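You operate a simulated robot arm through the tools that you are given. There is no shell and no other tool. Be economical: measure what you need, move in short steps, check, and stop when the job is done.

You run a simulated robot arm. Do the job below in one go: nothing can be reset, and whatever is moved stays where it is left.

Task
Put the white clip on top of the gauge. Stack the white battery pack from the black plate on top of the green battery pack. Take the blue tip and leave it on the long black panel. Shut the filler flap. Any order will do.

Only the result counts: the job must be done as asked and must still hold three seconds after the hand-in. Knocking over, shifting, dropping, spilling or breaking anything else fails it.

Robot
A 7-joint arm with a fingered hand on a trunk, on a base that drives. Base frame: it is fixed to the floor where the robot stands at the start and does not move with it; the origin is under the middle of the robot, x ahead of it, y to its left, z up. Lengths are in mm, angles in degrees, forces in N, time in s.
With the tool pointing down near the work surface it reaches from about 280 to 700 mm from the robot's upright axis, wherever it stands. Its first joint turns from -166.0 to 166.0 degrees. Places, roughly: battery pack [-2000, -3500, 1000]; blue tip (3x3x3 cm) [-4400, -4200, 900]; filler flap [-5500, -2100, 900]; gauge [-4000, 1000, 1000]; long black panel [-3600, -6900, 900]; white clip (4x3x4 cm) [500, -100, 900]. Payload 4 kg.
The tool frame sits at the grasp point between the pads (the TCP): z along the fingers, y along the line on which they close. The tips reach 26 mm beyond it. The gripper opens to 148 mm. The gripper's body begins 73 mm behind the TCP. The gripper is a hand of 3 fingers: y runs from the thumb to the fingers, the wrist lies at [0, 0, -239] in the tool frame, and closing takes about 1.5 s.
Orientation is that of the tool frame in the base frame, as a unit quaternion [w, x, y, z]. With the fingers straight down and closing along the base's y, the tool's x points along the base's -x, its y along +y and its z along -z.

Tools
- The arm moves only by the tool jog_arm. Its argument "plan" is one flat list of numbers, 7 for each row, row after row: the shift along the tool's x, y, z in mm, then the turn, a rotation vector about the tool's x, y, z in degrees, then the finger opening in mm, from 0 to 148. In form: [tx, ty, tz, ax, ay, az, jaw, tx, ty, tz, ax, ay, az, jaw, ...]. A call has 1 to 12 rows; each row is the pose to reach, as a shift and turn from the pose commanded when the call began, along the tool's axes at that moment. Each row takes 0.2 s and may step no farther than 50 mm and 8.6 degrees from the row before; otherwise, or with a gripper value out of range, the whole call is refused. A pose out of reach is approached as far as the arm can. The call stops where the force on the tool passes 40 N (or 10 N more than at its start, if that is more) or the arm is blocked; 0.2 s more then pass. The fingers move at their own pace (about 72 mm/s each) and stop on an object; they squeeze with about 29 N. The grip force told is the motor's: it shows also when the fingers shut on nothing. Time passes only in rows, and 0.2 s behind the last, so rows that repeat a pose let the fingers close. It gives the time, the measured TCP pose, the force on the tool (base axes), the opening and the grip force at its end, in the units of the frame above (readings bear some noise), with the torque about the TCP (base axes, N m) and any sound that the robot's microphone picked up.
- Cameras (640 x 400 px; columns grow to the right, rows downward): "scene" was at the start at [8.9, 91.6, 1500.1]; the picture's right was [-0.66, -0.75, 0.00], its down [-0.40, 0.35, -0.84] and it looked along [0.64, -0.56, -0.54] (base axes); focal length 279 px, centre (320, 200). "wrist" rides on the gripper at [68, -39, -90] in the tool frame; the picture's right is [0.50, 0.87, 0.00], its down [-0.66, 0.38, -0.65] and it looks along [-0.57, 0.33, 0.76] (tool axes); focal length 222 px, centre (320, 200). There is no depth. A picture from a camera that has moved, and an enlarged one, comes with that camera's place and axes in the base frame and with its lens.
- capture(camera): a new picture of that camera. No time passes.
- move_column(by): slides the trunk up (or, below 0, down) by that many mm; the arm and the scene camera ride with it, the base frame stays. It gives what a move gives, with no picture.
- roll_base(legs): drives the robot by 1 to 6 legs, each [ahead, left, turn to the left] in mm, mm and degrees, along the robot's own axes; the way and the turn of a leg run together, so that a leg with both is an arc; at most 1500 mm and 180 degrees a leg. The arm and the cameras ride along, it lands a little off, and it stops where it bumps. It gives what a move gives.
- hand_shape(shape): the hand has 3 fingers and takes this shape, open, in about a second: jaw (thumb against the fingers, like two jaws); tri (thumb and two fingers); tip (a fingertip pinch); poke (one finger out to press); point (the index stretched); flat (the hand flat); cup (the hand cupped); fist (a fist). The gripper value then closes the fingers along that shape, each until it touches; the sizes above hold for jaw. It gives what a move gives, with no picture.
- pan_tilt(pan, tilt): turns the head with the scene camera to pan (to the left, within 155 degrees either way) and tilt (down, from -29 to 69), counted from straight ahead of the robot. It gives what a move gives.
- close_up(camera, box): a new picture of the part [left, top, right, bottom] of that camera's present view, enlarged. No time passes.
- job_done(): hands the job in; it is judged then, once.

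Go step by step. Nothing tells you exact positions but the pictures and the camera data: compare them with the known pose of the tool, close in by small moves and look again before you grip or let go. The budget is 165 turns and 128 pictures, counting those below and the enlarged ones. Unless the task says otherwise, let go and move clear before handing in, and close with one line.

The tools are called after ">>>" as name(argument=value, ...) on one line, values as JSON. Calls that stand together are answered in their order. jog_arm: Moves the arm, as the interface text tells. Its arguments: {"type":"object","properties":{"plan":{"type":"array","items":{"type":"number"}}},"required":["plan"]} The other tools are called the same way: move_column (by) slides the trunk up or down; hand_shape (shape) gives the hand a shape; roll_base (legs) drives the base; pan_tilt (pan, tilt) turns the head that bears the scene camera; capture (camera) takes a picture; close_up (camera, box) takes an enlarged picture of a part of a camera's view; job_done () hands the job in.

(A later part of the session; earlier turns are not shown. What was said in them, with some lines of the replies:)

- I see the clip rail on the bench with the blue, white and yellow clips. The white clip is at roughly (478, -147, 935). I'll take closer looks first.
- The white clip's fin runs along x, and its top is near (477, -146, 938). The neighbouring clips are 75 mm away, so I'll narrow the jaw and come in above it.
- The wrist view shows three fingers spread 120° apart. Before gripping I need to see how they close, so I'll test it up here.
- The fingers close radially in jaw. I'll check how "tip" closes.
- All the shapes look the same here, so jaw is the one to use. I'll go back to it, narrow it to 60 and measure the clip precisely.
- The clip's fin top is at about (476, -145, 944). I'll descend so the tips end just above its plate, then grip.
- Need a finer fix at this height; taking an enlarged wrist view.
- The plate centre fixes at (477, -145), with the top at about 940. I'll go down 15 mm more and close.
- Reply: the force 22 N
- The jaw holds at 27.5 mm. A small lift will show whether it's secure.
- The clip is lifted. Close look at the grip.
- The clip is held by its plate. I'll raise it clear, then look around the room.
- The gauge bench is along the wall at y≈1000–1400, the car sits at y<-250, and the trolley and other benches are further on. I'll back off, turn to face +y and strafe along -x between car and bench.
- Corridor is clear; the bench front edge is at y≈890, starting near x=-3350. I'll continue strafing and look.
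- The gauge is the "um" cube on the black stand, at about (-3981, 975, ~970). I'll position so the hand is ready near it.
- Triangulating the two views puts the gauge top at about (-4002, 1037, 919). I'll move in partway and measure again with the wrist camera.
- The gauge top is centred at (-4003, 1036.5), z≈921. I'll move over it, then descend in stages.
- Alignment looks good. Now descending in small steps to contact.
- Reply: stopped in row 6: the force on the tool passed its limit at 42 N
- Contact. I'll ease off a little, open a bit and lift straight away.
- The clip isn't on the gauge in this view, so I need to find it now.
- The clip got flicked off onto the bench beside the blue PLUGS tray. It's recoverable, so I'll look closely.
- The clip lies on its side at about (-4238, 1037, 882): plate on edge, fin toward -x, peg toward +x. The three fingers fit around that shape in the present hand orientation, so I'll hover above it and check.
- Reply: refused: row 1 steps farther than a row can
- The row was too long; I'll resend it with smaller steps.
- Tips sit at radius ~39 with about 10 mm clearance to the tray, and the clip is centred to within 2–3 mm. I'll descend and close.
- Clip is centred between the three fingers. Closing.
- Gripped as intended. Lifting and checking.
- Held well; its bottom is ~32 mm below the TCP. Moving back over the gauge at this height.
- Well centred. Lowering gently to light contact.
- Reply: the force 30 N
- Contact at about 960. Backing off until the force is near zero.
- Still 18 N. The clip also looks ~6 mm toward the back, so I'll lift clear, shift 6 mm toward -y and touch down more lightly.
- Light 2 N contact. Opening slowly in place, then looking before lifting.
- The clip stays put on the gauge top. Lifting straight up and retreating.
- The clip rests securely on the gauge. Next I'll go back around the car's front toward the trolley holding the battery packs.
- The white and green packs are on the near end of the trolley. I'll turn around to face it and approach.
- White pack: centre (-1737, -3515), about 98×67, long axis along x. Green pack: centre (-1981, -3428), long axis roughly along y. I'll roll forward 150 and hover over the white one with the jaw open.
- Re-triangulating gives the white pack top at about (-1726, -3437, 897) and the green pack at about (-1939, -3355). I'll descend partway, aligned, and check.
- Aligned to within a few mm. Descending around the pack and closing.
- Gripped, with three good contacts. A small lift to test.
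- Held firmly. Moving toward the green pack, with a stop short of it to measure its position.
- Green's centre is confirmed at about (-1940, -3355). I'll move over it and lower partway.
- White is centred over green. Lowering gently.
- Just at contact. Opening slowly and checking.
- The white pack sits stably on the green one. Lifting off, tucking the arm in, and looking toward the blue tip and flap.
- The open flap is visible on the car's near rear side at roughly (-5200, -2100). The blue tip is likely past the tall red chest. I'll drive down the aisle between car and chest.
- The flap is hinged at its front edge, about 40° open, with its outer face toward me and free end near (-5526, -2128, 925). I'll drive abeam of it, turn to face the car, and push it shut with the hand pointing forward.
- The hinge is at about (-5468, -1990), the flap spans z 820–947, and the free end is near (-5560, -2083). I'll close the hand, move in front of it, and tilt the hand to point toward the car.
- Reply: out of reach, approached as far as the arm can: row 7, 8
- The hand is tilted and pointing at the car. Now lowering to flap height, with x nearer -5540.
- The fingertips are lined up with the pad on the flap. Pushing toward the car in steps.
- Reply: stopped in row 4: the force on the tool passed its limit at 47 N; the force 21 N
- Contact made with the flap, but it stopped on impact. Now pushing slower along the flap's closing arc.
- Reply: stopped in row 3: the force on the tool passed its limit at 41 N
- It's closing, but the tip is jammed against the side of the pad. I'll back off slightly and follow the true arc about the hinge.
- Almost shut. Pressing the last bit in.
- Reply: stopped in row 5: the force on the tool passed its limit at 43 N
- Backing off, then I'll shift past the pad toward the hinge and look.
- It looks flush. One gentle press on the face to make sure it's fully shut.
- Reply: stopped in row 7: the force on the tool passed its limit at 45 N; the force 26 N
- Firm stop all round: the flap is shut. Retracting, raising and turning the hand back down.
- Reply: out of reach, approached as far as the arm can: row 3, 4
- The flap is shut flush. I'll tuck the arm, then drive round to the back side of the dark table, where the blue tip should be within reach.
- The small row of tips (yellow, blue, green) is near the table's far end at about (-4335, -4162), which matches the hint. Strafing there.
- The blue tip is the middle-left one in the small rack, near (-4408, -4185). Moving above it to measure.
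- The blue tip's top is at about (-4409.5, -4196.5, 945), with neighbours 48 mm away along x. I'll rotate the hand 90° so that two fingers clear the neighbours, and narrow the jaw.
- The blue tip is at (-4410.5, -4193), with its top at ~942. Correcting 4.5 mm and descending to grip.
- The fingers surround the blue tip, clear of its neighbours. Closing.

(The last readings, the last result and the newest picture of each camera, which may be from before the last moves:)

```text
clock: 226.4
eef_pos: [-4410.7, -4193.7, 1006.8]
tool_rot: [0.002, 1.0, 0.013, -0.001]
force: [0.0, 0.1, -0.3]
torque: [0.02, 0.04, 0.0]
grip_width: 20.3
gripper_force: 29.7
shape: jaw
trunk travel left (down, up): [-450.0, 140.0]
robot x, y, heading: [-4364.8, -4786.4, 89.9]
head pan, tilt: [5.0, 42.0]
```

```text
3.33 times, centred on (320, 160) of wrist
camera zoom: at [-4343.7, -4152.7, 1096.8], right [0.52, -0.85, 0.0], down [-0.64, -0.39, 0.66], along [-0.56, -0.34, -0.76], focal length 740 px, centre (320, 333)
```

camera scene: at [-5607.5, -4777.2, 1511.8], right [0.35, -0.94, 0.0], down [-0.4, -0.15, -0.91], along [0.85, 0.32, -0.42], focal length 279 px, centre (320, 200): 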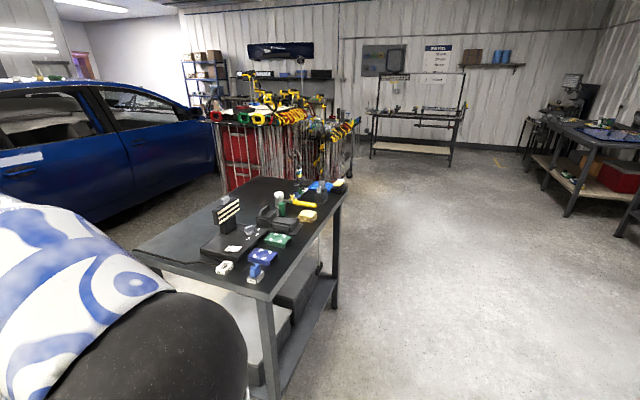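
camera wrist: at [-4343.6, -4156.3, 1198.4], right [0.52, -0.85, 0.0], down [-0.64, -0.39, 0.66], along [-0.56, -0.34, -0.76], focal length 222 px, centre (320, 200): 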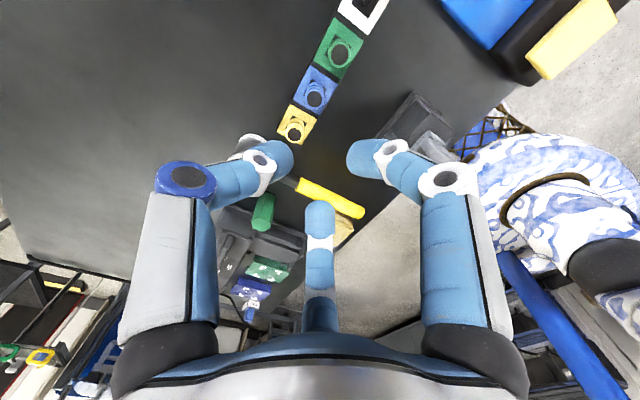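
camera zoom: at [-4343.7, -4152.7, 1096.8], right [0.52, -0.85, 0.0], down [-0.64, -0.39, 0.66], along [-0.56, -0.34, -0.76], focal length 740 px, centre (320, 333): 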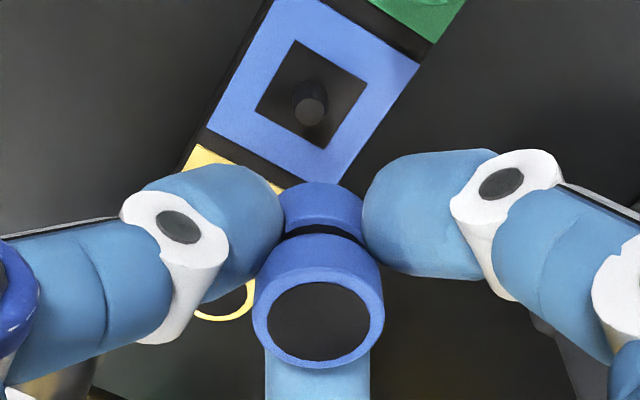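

The blue tip is in hand. Raising, tucking, then driving to the back bench for the long black panel.

>>> jog_arm(plan=[0, 0, -45, 0, 0, 0, 0, 0, 0, -90, 0, 0, 0, 0, 0, 35, -125, 0, 0, 0, 0, 0, 70, -155, 0, 0, 0, 0, 0, 110, -175, 0, 0, 0, 0, 0, 150, -190, 0, 0, 0, 0, 0, 190, -190, 0, 0, 0, 0])

>>> roll_base(legs=[[-350, 0, 0], [0, 0, 90], [0, 0, 90], [700, 0, 0], [0, 750, 0]])

>>> pan_tilt(pan=10, tilt=28)

>>> capture(camera="scene")

```text
clock: 228.0
eef_pos: [-4408.1, -4372.3, 1195.3]
tool_rot: [0.003, 1.0, 0.015, -0.003]
force: [1.3, 0.1, 0.9]
torque: [-0.05, 0.13, -0.02]
grip_width: 20.3
gripper_force: 29.2
shape: jaw
out of reach, approached as far as the arm can: row 7
trunk travel left (down, up): [-450.0, 140.0]
robot x, y, heading: [-4366.3, -4780.9, 90.1]
head pan, tilt: [5.0, 42.0]
```

```text
clock: 245.1
eef_pos: [-3577.8, -6258.7, 1196.5]
tool_rot: [0.004, -0.011, 1.0, 0.001]
force: [-0.4, 0.2, 0.8]
torque: [-0.01, 0.0, -0.01]
grip_width: 20.0
gripper_force: 28.8
shape: jaw
trunk travel left (down, up): [-450.0, 140.0]
robot x, y, heading: [-3618.1, -5845.4, -90.1]
head pan, tilt: [5.0, 42.0]
```

```text
clock: 245.8
eef_pos: [-3577.2, -6258.5, 1196.8]
tool_rot: [0.004, -0.01, 1.0, 0.001]
force: [-0.5, 0.2, -0.4]
torque: [-0.01, -0.03, 0.01]
grip_width: 20.1
gripper_force: 28.8
shape: jaw
trunk travel left (down, up): [-450.0, 140.0]
robot x, y, heading: [-3618.0, -5847.1, -90.4]
head pan, tilt: [10.0, 28.0]
```

```text
18 pictures are left
camera scene: at [-3446.6, -5876.1, 1507.0], right [-0.99, -0.17, 0.0], down [-0.08, 0.46, -0.88], along [0.15, -0.87, -0.47], focal length 279 px, centre (320, 200)
```

scene: 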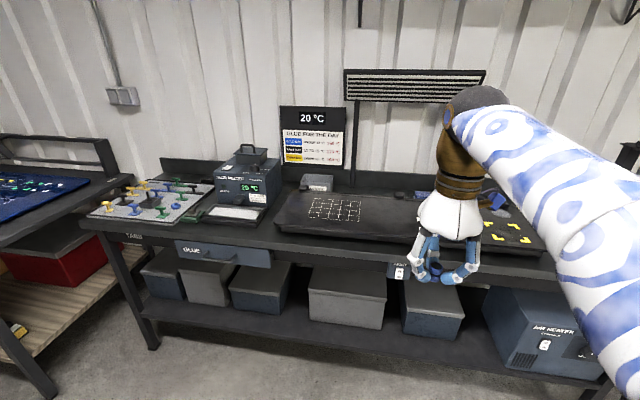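

The long black panel lies on this bench. I'll zoom to pick a clear spot on it.

>>> close_up(camera="scene", box=[260, 150, 560, 290])

```text
2.13 times, centred on (410, 220) of scene
camera zoom: at [-3446.6, -5876.1, 1507.0], right [-0.99, -0.17, 0.0], down [-0.08, 0.46, -0.88], along [0.15, -0.87, -0.47], focal length 595 px, centre (128, 157)
```

zoom: 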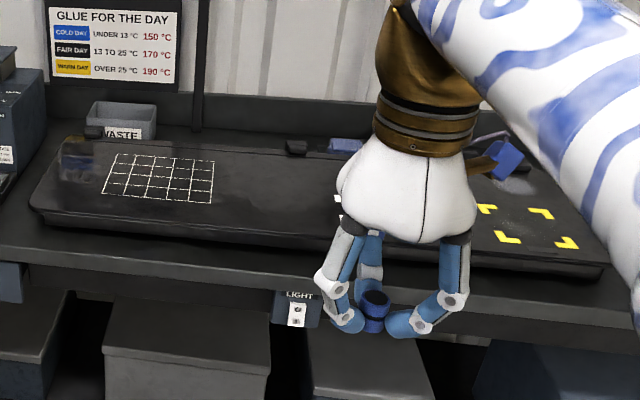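

There's a free area mid-panel near (-3590, -6860). Rolling up to the bench and looking again.

>>> roll_base(legs=[[415, 0, 0]])

>>> pan_tilt(pan=0, tilt=42)

>>> capture(camera="scene")

>>> capture(camera="wrist")

```text
clock: 248.4
eef_pos: [-3579.1, -6671.8, 1196.7]
tool_rot: [0.004, -0.01, 1.0, 0.002]
force: [0.0, 0.8, 0.1]
torque: [0.02, -0.01, 0.02]
grip_width: 19.8
gripper_force: 29.5
shape: jaw
trunk travel left (down, up): [-450.0, 140.0]
robot x, y, heading: [-3616.2, -6259.2, -90.1]
head pan, tilt: [10.0, 28.0]
```

```text
clock: 249.2
eef_pos: [-3578.8, -6671.4, 1197.1]
tool_rot: [0.003, -0.01, 1.0, 0.0]
force: [0.4, 0.2, 0.5]
torque: [0.02, 0.0, -0.01]
grip_width: 20.0
gripper_force: 28.8
shape: jaw
trunk travel left (down, up): [-450.0, 140.0]
robot x, y, heading: [-3617.6, -6256.7, -90.0]
head pan, tilt: [0.0, 42.0]
```

```text
16 pictures are left
camera scene: at [-3463.9, -6282.3, 1485.6], right [-1.0, 0.0, 0.0], down [0.0, 0.67, -0.74], along [0.0, -0.74, -0.67], focal length 279 px, centre (320, 200)
```

scene: 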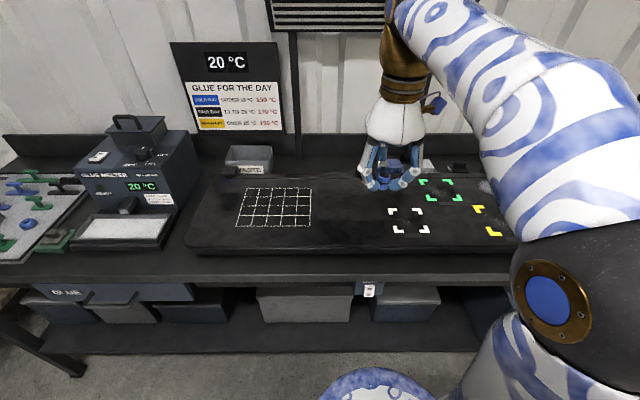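

```text
15 pictures are left
camera wrist: at [-3646.3, -6710.9, 1286.5], right [-0.52, 0.86, 0.0], down [0.64, 0.39, 0.66], along [0.56, 0.34, -0.75], focal length 222 px, centre (320, 200)
```

wrist: 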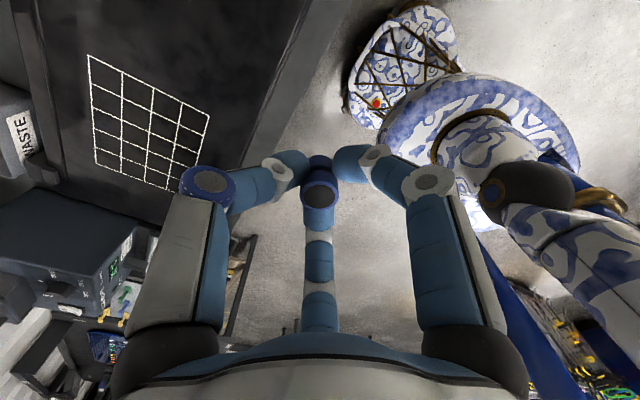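

The panel top is at z≈930, with a clear spot at (-3550, -6840) between the grid and the white marks. Moving over it.

>>> jog_arm(plan=[-6, -40, 10, 0, 0, 0, 0, -12, -80, 25, 0, 0, 0, 0, -18, -118, 50, 0, 0, 0, 0, -24, -150, 85, 0, 0, 0, 0, -25.6, -169.6, 125, 0, 0, 0, 0, -25.6, -169.6, 165, 0, 0, 0, 0, -25.6, -169.6, 190, 0, 0, 0, 0, -25.6, -169.6, 190, 0, 0, 0, 0])

>>> close_up(camera="scene", box=[270, 150, 430, 250])

>>> close_up(camera="wrist", box=[200, 80, 440, 230])

```text
clock: 251.0
eef_pos: [-3549.0, -6839.0, 1006.0]
tool_rot: [0.004, -0.011, 1.0, 0.002]
force: [0.2, 0.1, 0.0]
torque: [0.02, -0.01, -0.01]
grip_width: 19.8
gripper_force: 29.5
shape: jaw
trunk travel left (down, up): [-450.0, 140.0]
robot x, y, heading: [-3615.9, -6259.7, -90.1]
head pan, tilt: [0.0, 42.0]
```

```text
4.00 times, centred on (350, 200) of scene
camera zoom: at [-3463.9, -6282.5, 1485.6], right [-1.0, 0.0, 0.0], down [0.0, 0.67, -0.74], along [0.0, -0.74, -0.67], focal length 1115 px, centre (200, 200)
```

zoom: 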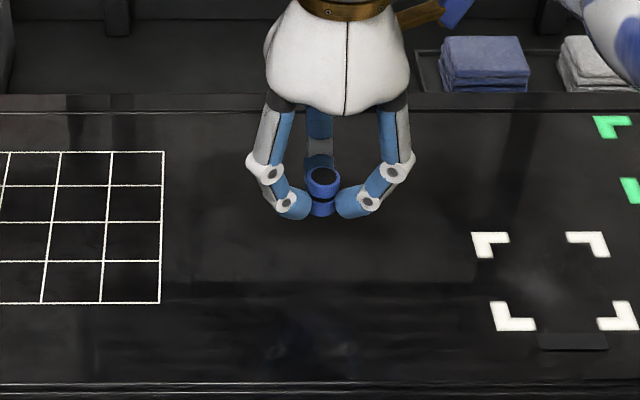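

```text
2.67 times, centred on (320, 155) of wrist
camera zoom: at [-3616.5, -6879.3, 1096.4], right [-0.52, 0.86, 0.0], down [0.64, 0.39, 0.66], along [0.56, 0.34, -0.75], focal length 592 px, centre (320, 320)
```

zoom: 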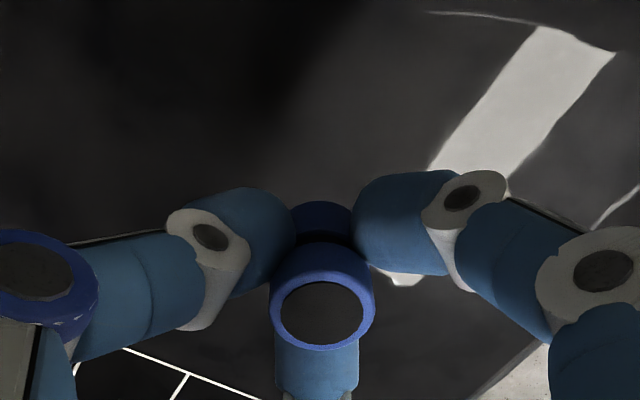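

Spot is clear. Lowering gently.

>>> jog_arm(plan=[0, 0, 20, 0, 0, 0, 0, 0, 0, 32, 0, 0, 0, 0, 0, 0, 38, 0, 0, 0, 0, 0, 0, 40, 0, 0, 0, 0, 0, 0, 40, 0, 0, 0, 0])

```text
clock: 252.2
eef_pos: [-3549.3, -6840.2, 967.2]
tool_rot: [0.004, -0.01, 1.0, 0.0]
force: [0.7, -0.4, 0.5]
torque: [0.02, 0.0, 0.01]
grip_width: 19.7
gripper_force: 29.1
shape: jaw
trunk travel left (down, up): [-450.0, 140.0]
robot x, y, heading: [-3615.1, -6253.2, -90.2]
head pan, tilt: [0.0, 42.0]
```

>>> jog_arm(plan=[0, 0, 2, 0, 0, 0, 0, 0, 0, 4, 0, 0, 0, 0, 0, 0, 4, 0, 0, 0, 0])

```text
clock: 253.0
eef_pos: [-3549.0, -6840.2, 964.7]
tool_rot: [0.003, -0.01, 1.0, 0.001]
force: [0.1, 0.1, -0.3]
torque: [0.04, 0.0, 0.0]
grip_width: 20.0
gripper_force: 29.2
shape: jaw
trunk travel left (down, up): [-450.0, 140.0]
robot x, y, heading: [-3618.6, -6258.5, -90.3]
head pan, tilt: [0.0, 42.0]
```

>>> jog_arm(plan=[0, 0, 1.5, 0, 0, 0, 0, 0, 0, 3, 0, 0, 0, 0, 0, 0, 4, 0, 0, 0, 0, 0, 0, 4, 0, 0, 0, 0])

>>> close_up(camera="scene", box=[310, 170, 390, 230])

```text
clock: 254.0
eef_pos: [-3548.9, -6839.1, 958.9]
tool_rot: [0.003, -0.01, 1.0, 0.0]
force: [-1.0, 0.1, -0.4]
torque: [0.02, -0.02, -0.01]
grip_width: 19.5
gripper_force: 29.2
shape: jaw
trunk travel left (down, up): [-450.0, 140.0]
robot x, y, heading: [-3615.1, -6260.4, -90.2]
head pan, tilt: [0.0, 42.0]
```

```text
6.67 times, centred on (350, 200) of scene
camera zoom: at [-3463.9, -6282.4, 1485.6], right [-1.0, 0.0, 0.0], down [0.0, 0.67, -0.74], along [0.0, -0.74, -0.67], focal length 1859 px, centre (120, 200)
```

zoom: 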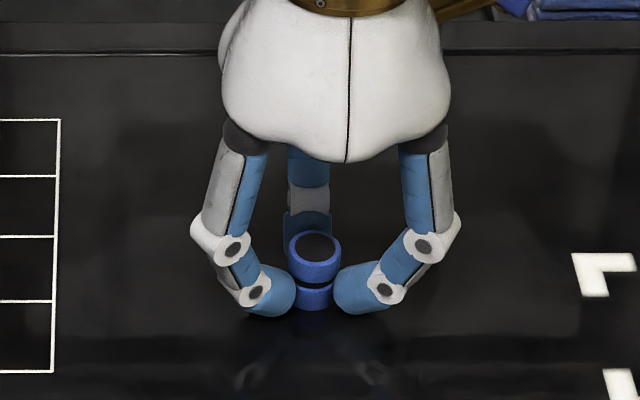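

Not touching yet; continuing in small steps.

>>> jog_arm(plan=[0, 0, 1.5, 0, 0, 0, 0, 0, 0, 3, 0, 0, 0, 0, 0, 0, 4.5, 0, 0, 0, 0, 0, 0, 4.5, 0, 0, 0, 0])

```text
clock: 255.0
eef_pos: [-3547.8, -6838.9, 956.7]
tool_rot: [0.004, -0.01, 1.0, -0.002]
force: [1.0, -4.0, 29.6]
torque: [-0.06, 0.04, 0.03]
grip_width: 20.9
gripper_force: 29.0
shape: jaw
trunk travel left (down, up): [-450.0, 140.0]
robot x, y, heading: [-3613.4, -6253.9, -90.1]
head pan, tilt: [0.0, 42.0]
```

>>> jog_arm(plan=[0, 0, -1.5, 0, 0, 0, 0, 0, 0, -3, 0, 0, 0, 0])

```text
clock: 255.6
eef_pos: [-3548.0, -6839.1, 957.4]
tool_rot: [0.004, -0.011, 1.0, 0.001]
force: [1.6, -4.7, 17.4]
torque: [-0.1, 0.03, 0.01]
grip_width: 20.8
gripper_force: 29.0
shape: jaw
trunk travel left (down, up): [-450.0, 140.0]
robot x, y, heading: [-3619.6, -6255.4, -90.2]
head pan, tilt: [0.0, 42.0]
```

>>> jog_arm(plan=[0, 0, -1.5, 0, 0, 0, 0, 0, 0, -3, 0, 0, 0, 0, 0, 0, -3, 0, 0, 0, 0])

```text
clock: 256.4
eef_pos: [-3548.2, -6839.9, 958.7]
tool_rot: [0.003, -0.01, 1.0, 0.001]
force: [-0.2, 0.4, 0.2]
torque: [-0.01, 0.01, 0.0]
grip_width: 20.8
gripper_force: 28.9
shape: jaw
trunk travel left (down, up): [-450.0, 140.0]
robot x, y, heading: [-3617.7, -6258.3, -90.3]
head pan, tilt: [0.0, 42.0]
```

Force near zero, about 1 mm above contact. Nudging down to touch, then opening slowly.

>>> jog_arm(plan=[0, 0, 0.8, 0, 0, 0, 0, 0, 0, 0.8, 0, 0, 0, 21, 0, 0, 0.8, 0, 0, 0, 23, 0, 0, 0.8, 0, 0, 0, 26, 0, 0, 0.8, 0, 0, 0, 30, 0, 0, 0.8, 0, 0, 0, 36, 0, 0, 0.8, 0, 0, 0, 44, 0, 0, 0.8, 0, 0, 0, 52, 0, 0, 0.8, 0, 0, 0, 60, 0, 0, 0.8, 0, 0, 0, 60])

>>> close_up(camera="scene", box=[310, 170, 390, 230])

```text
clock: 258.6
eef_pos: [-3548.6, -6838.9, 959.5]
tool_rot: [0.004, -0.01, 1.0, 0.001]
force: [0.6, 1.0, -0.8]
torque: [0.04, -0.02, 0.02]
grip_width: 59.8
gripper_force: 0.1
shape: jaw
trunk travel left (down, up): [-450.0, 140.0]
robot x, y, heading: [-3616.8, -6254.3, -90.1]
head pan, tilt: [0.0, 42.0]
```

```text
6.67 times, centred on (350, 200) of scene
camera zoom: at [-3463.9, -6282.4, 1485.6], right [-1.0, 0.0, 0.0], down [0.0, 0.67, -0.74], along [0.0, -0.74, -0.67], focal length 1859 px, centre (120, 200)
```

zoom: 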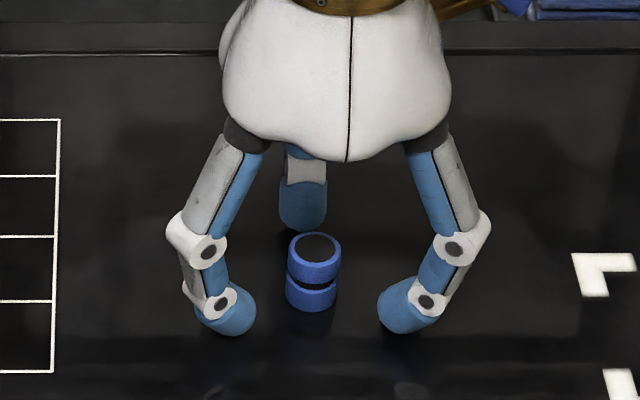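

The blue tip stands upright on the panel, released. Lifting clear.

>>> jog_arm(plan=[0, 0, -20, 0, 0, 0, 60, 0, 0, -60, 0, 0, 0, 60, 0, 0, -105, 0, 0, 0, 60, 0, 0, -150, 0, 0, 0, 60, 0, 45, -170, 0, 0, 0, 60, 0, 90, -190, 0, 0, 0, 60, 0, 135, -210, 0, 0, 0, 60, 0, 135, -210, 0, 0, 0, 60])

>>> close_up(camera="scene", box=[270, 150, 430, 250])

```text
clock: 260.4
eef_pos: [-3553.0, -6705.4, 1168.9]
tool_rot: [0.004, -0.009, 1.0, 0.001]
force: [0.2, -0.4, -0.2]
torque: [-0.02, -0.01, -0.02]
grip_width: 59.3
gripper_force: 0.1
shape: jaw
trunk travel left (down, up): [-450.0, 140.0]
robot x, y, heading: [-3620.9, -6259.3, -90.1]
head pan, tilt: [0.0, 42.0]
```

```text
4.00 times, centred on (350, 200) of scene
camera zoom: at [-3463.8, -6282.1, 1485.5], right [-1.0, 0.0, 0.0], down [0.0, 0.67, -0.74], along [0.0, -0.74, -0.67], focal length 1115 px, centre (200, 200)
```

zoom: 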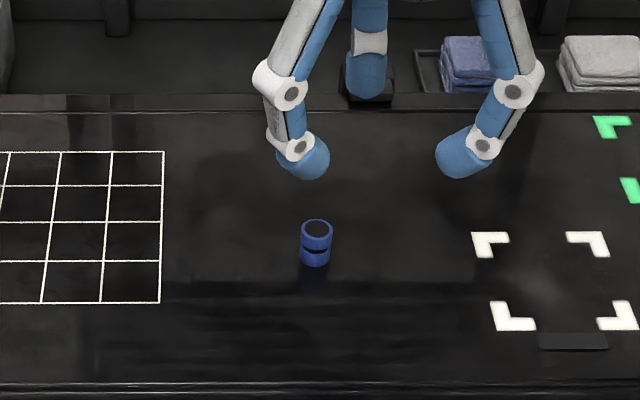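

All four parts look done and the hand is clear, so I'm handing in.

>>> job_done()

```text
The job is handed in.
```

All four tasks are finished and handed in, but I don't have the judging result. The white clip is on the gauge, the white battery pack is on the green one, the blue tip is on the long black panel, and the filler flap is shut. On my first try the clip flicked off the gauge onto the bench; I picked it up and set it back, so it now lies on its side, and I saw nothing else moved.
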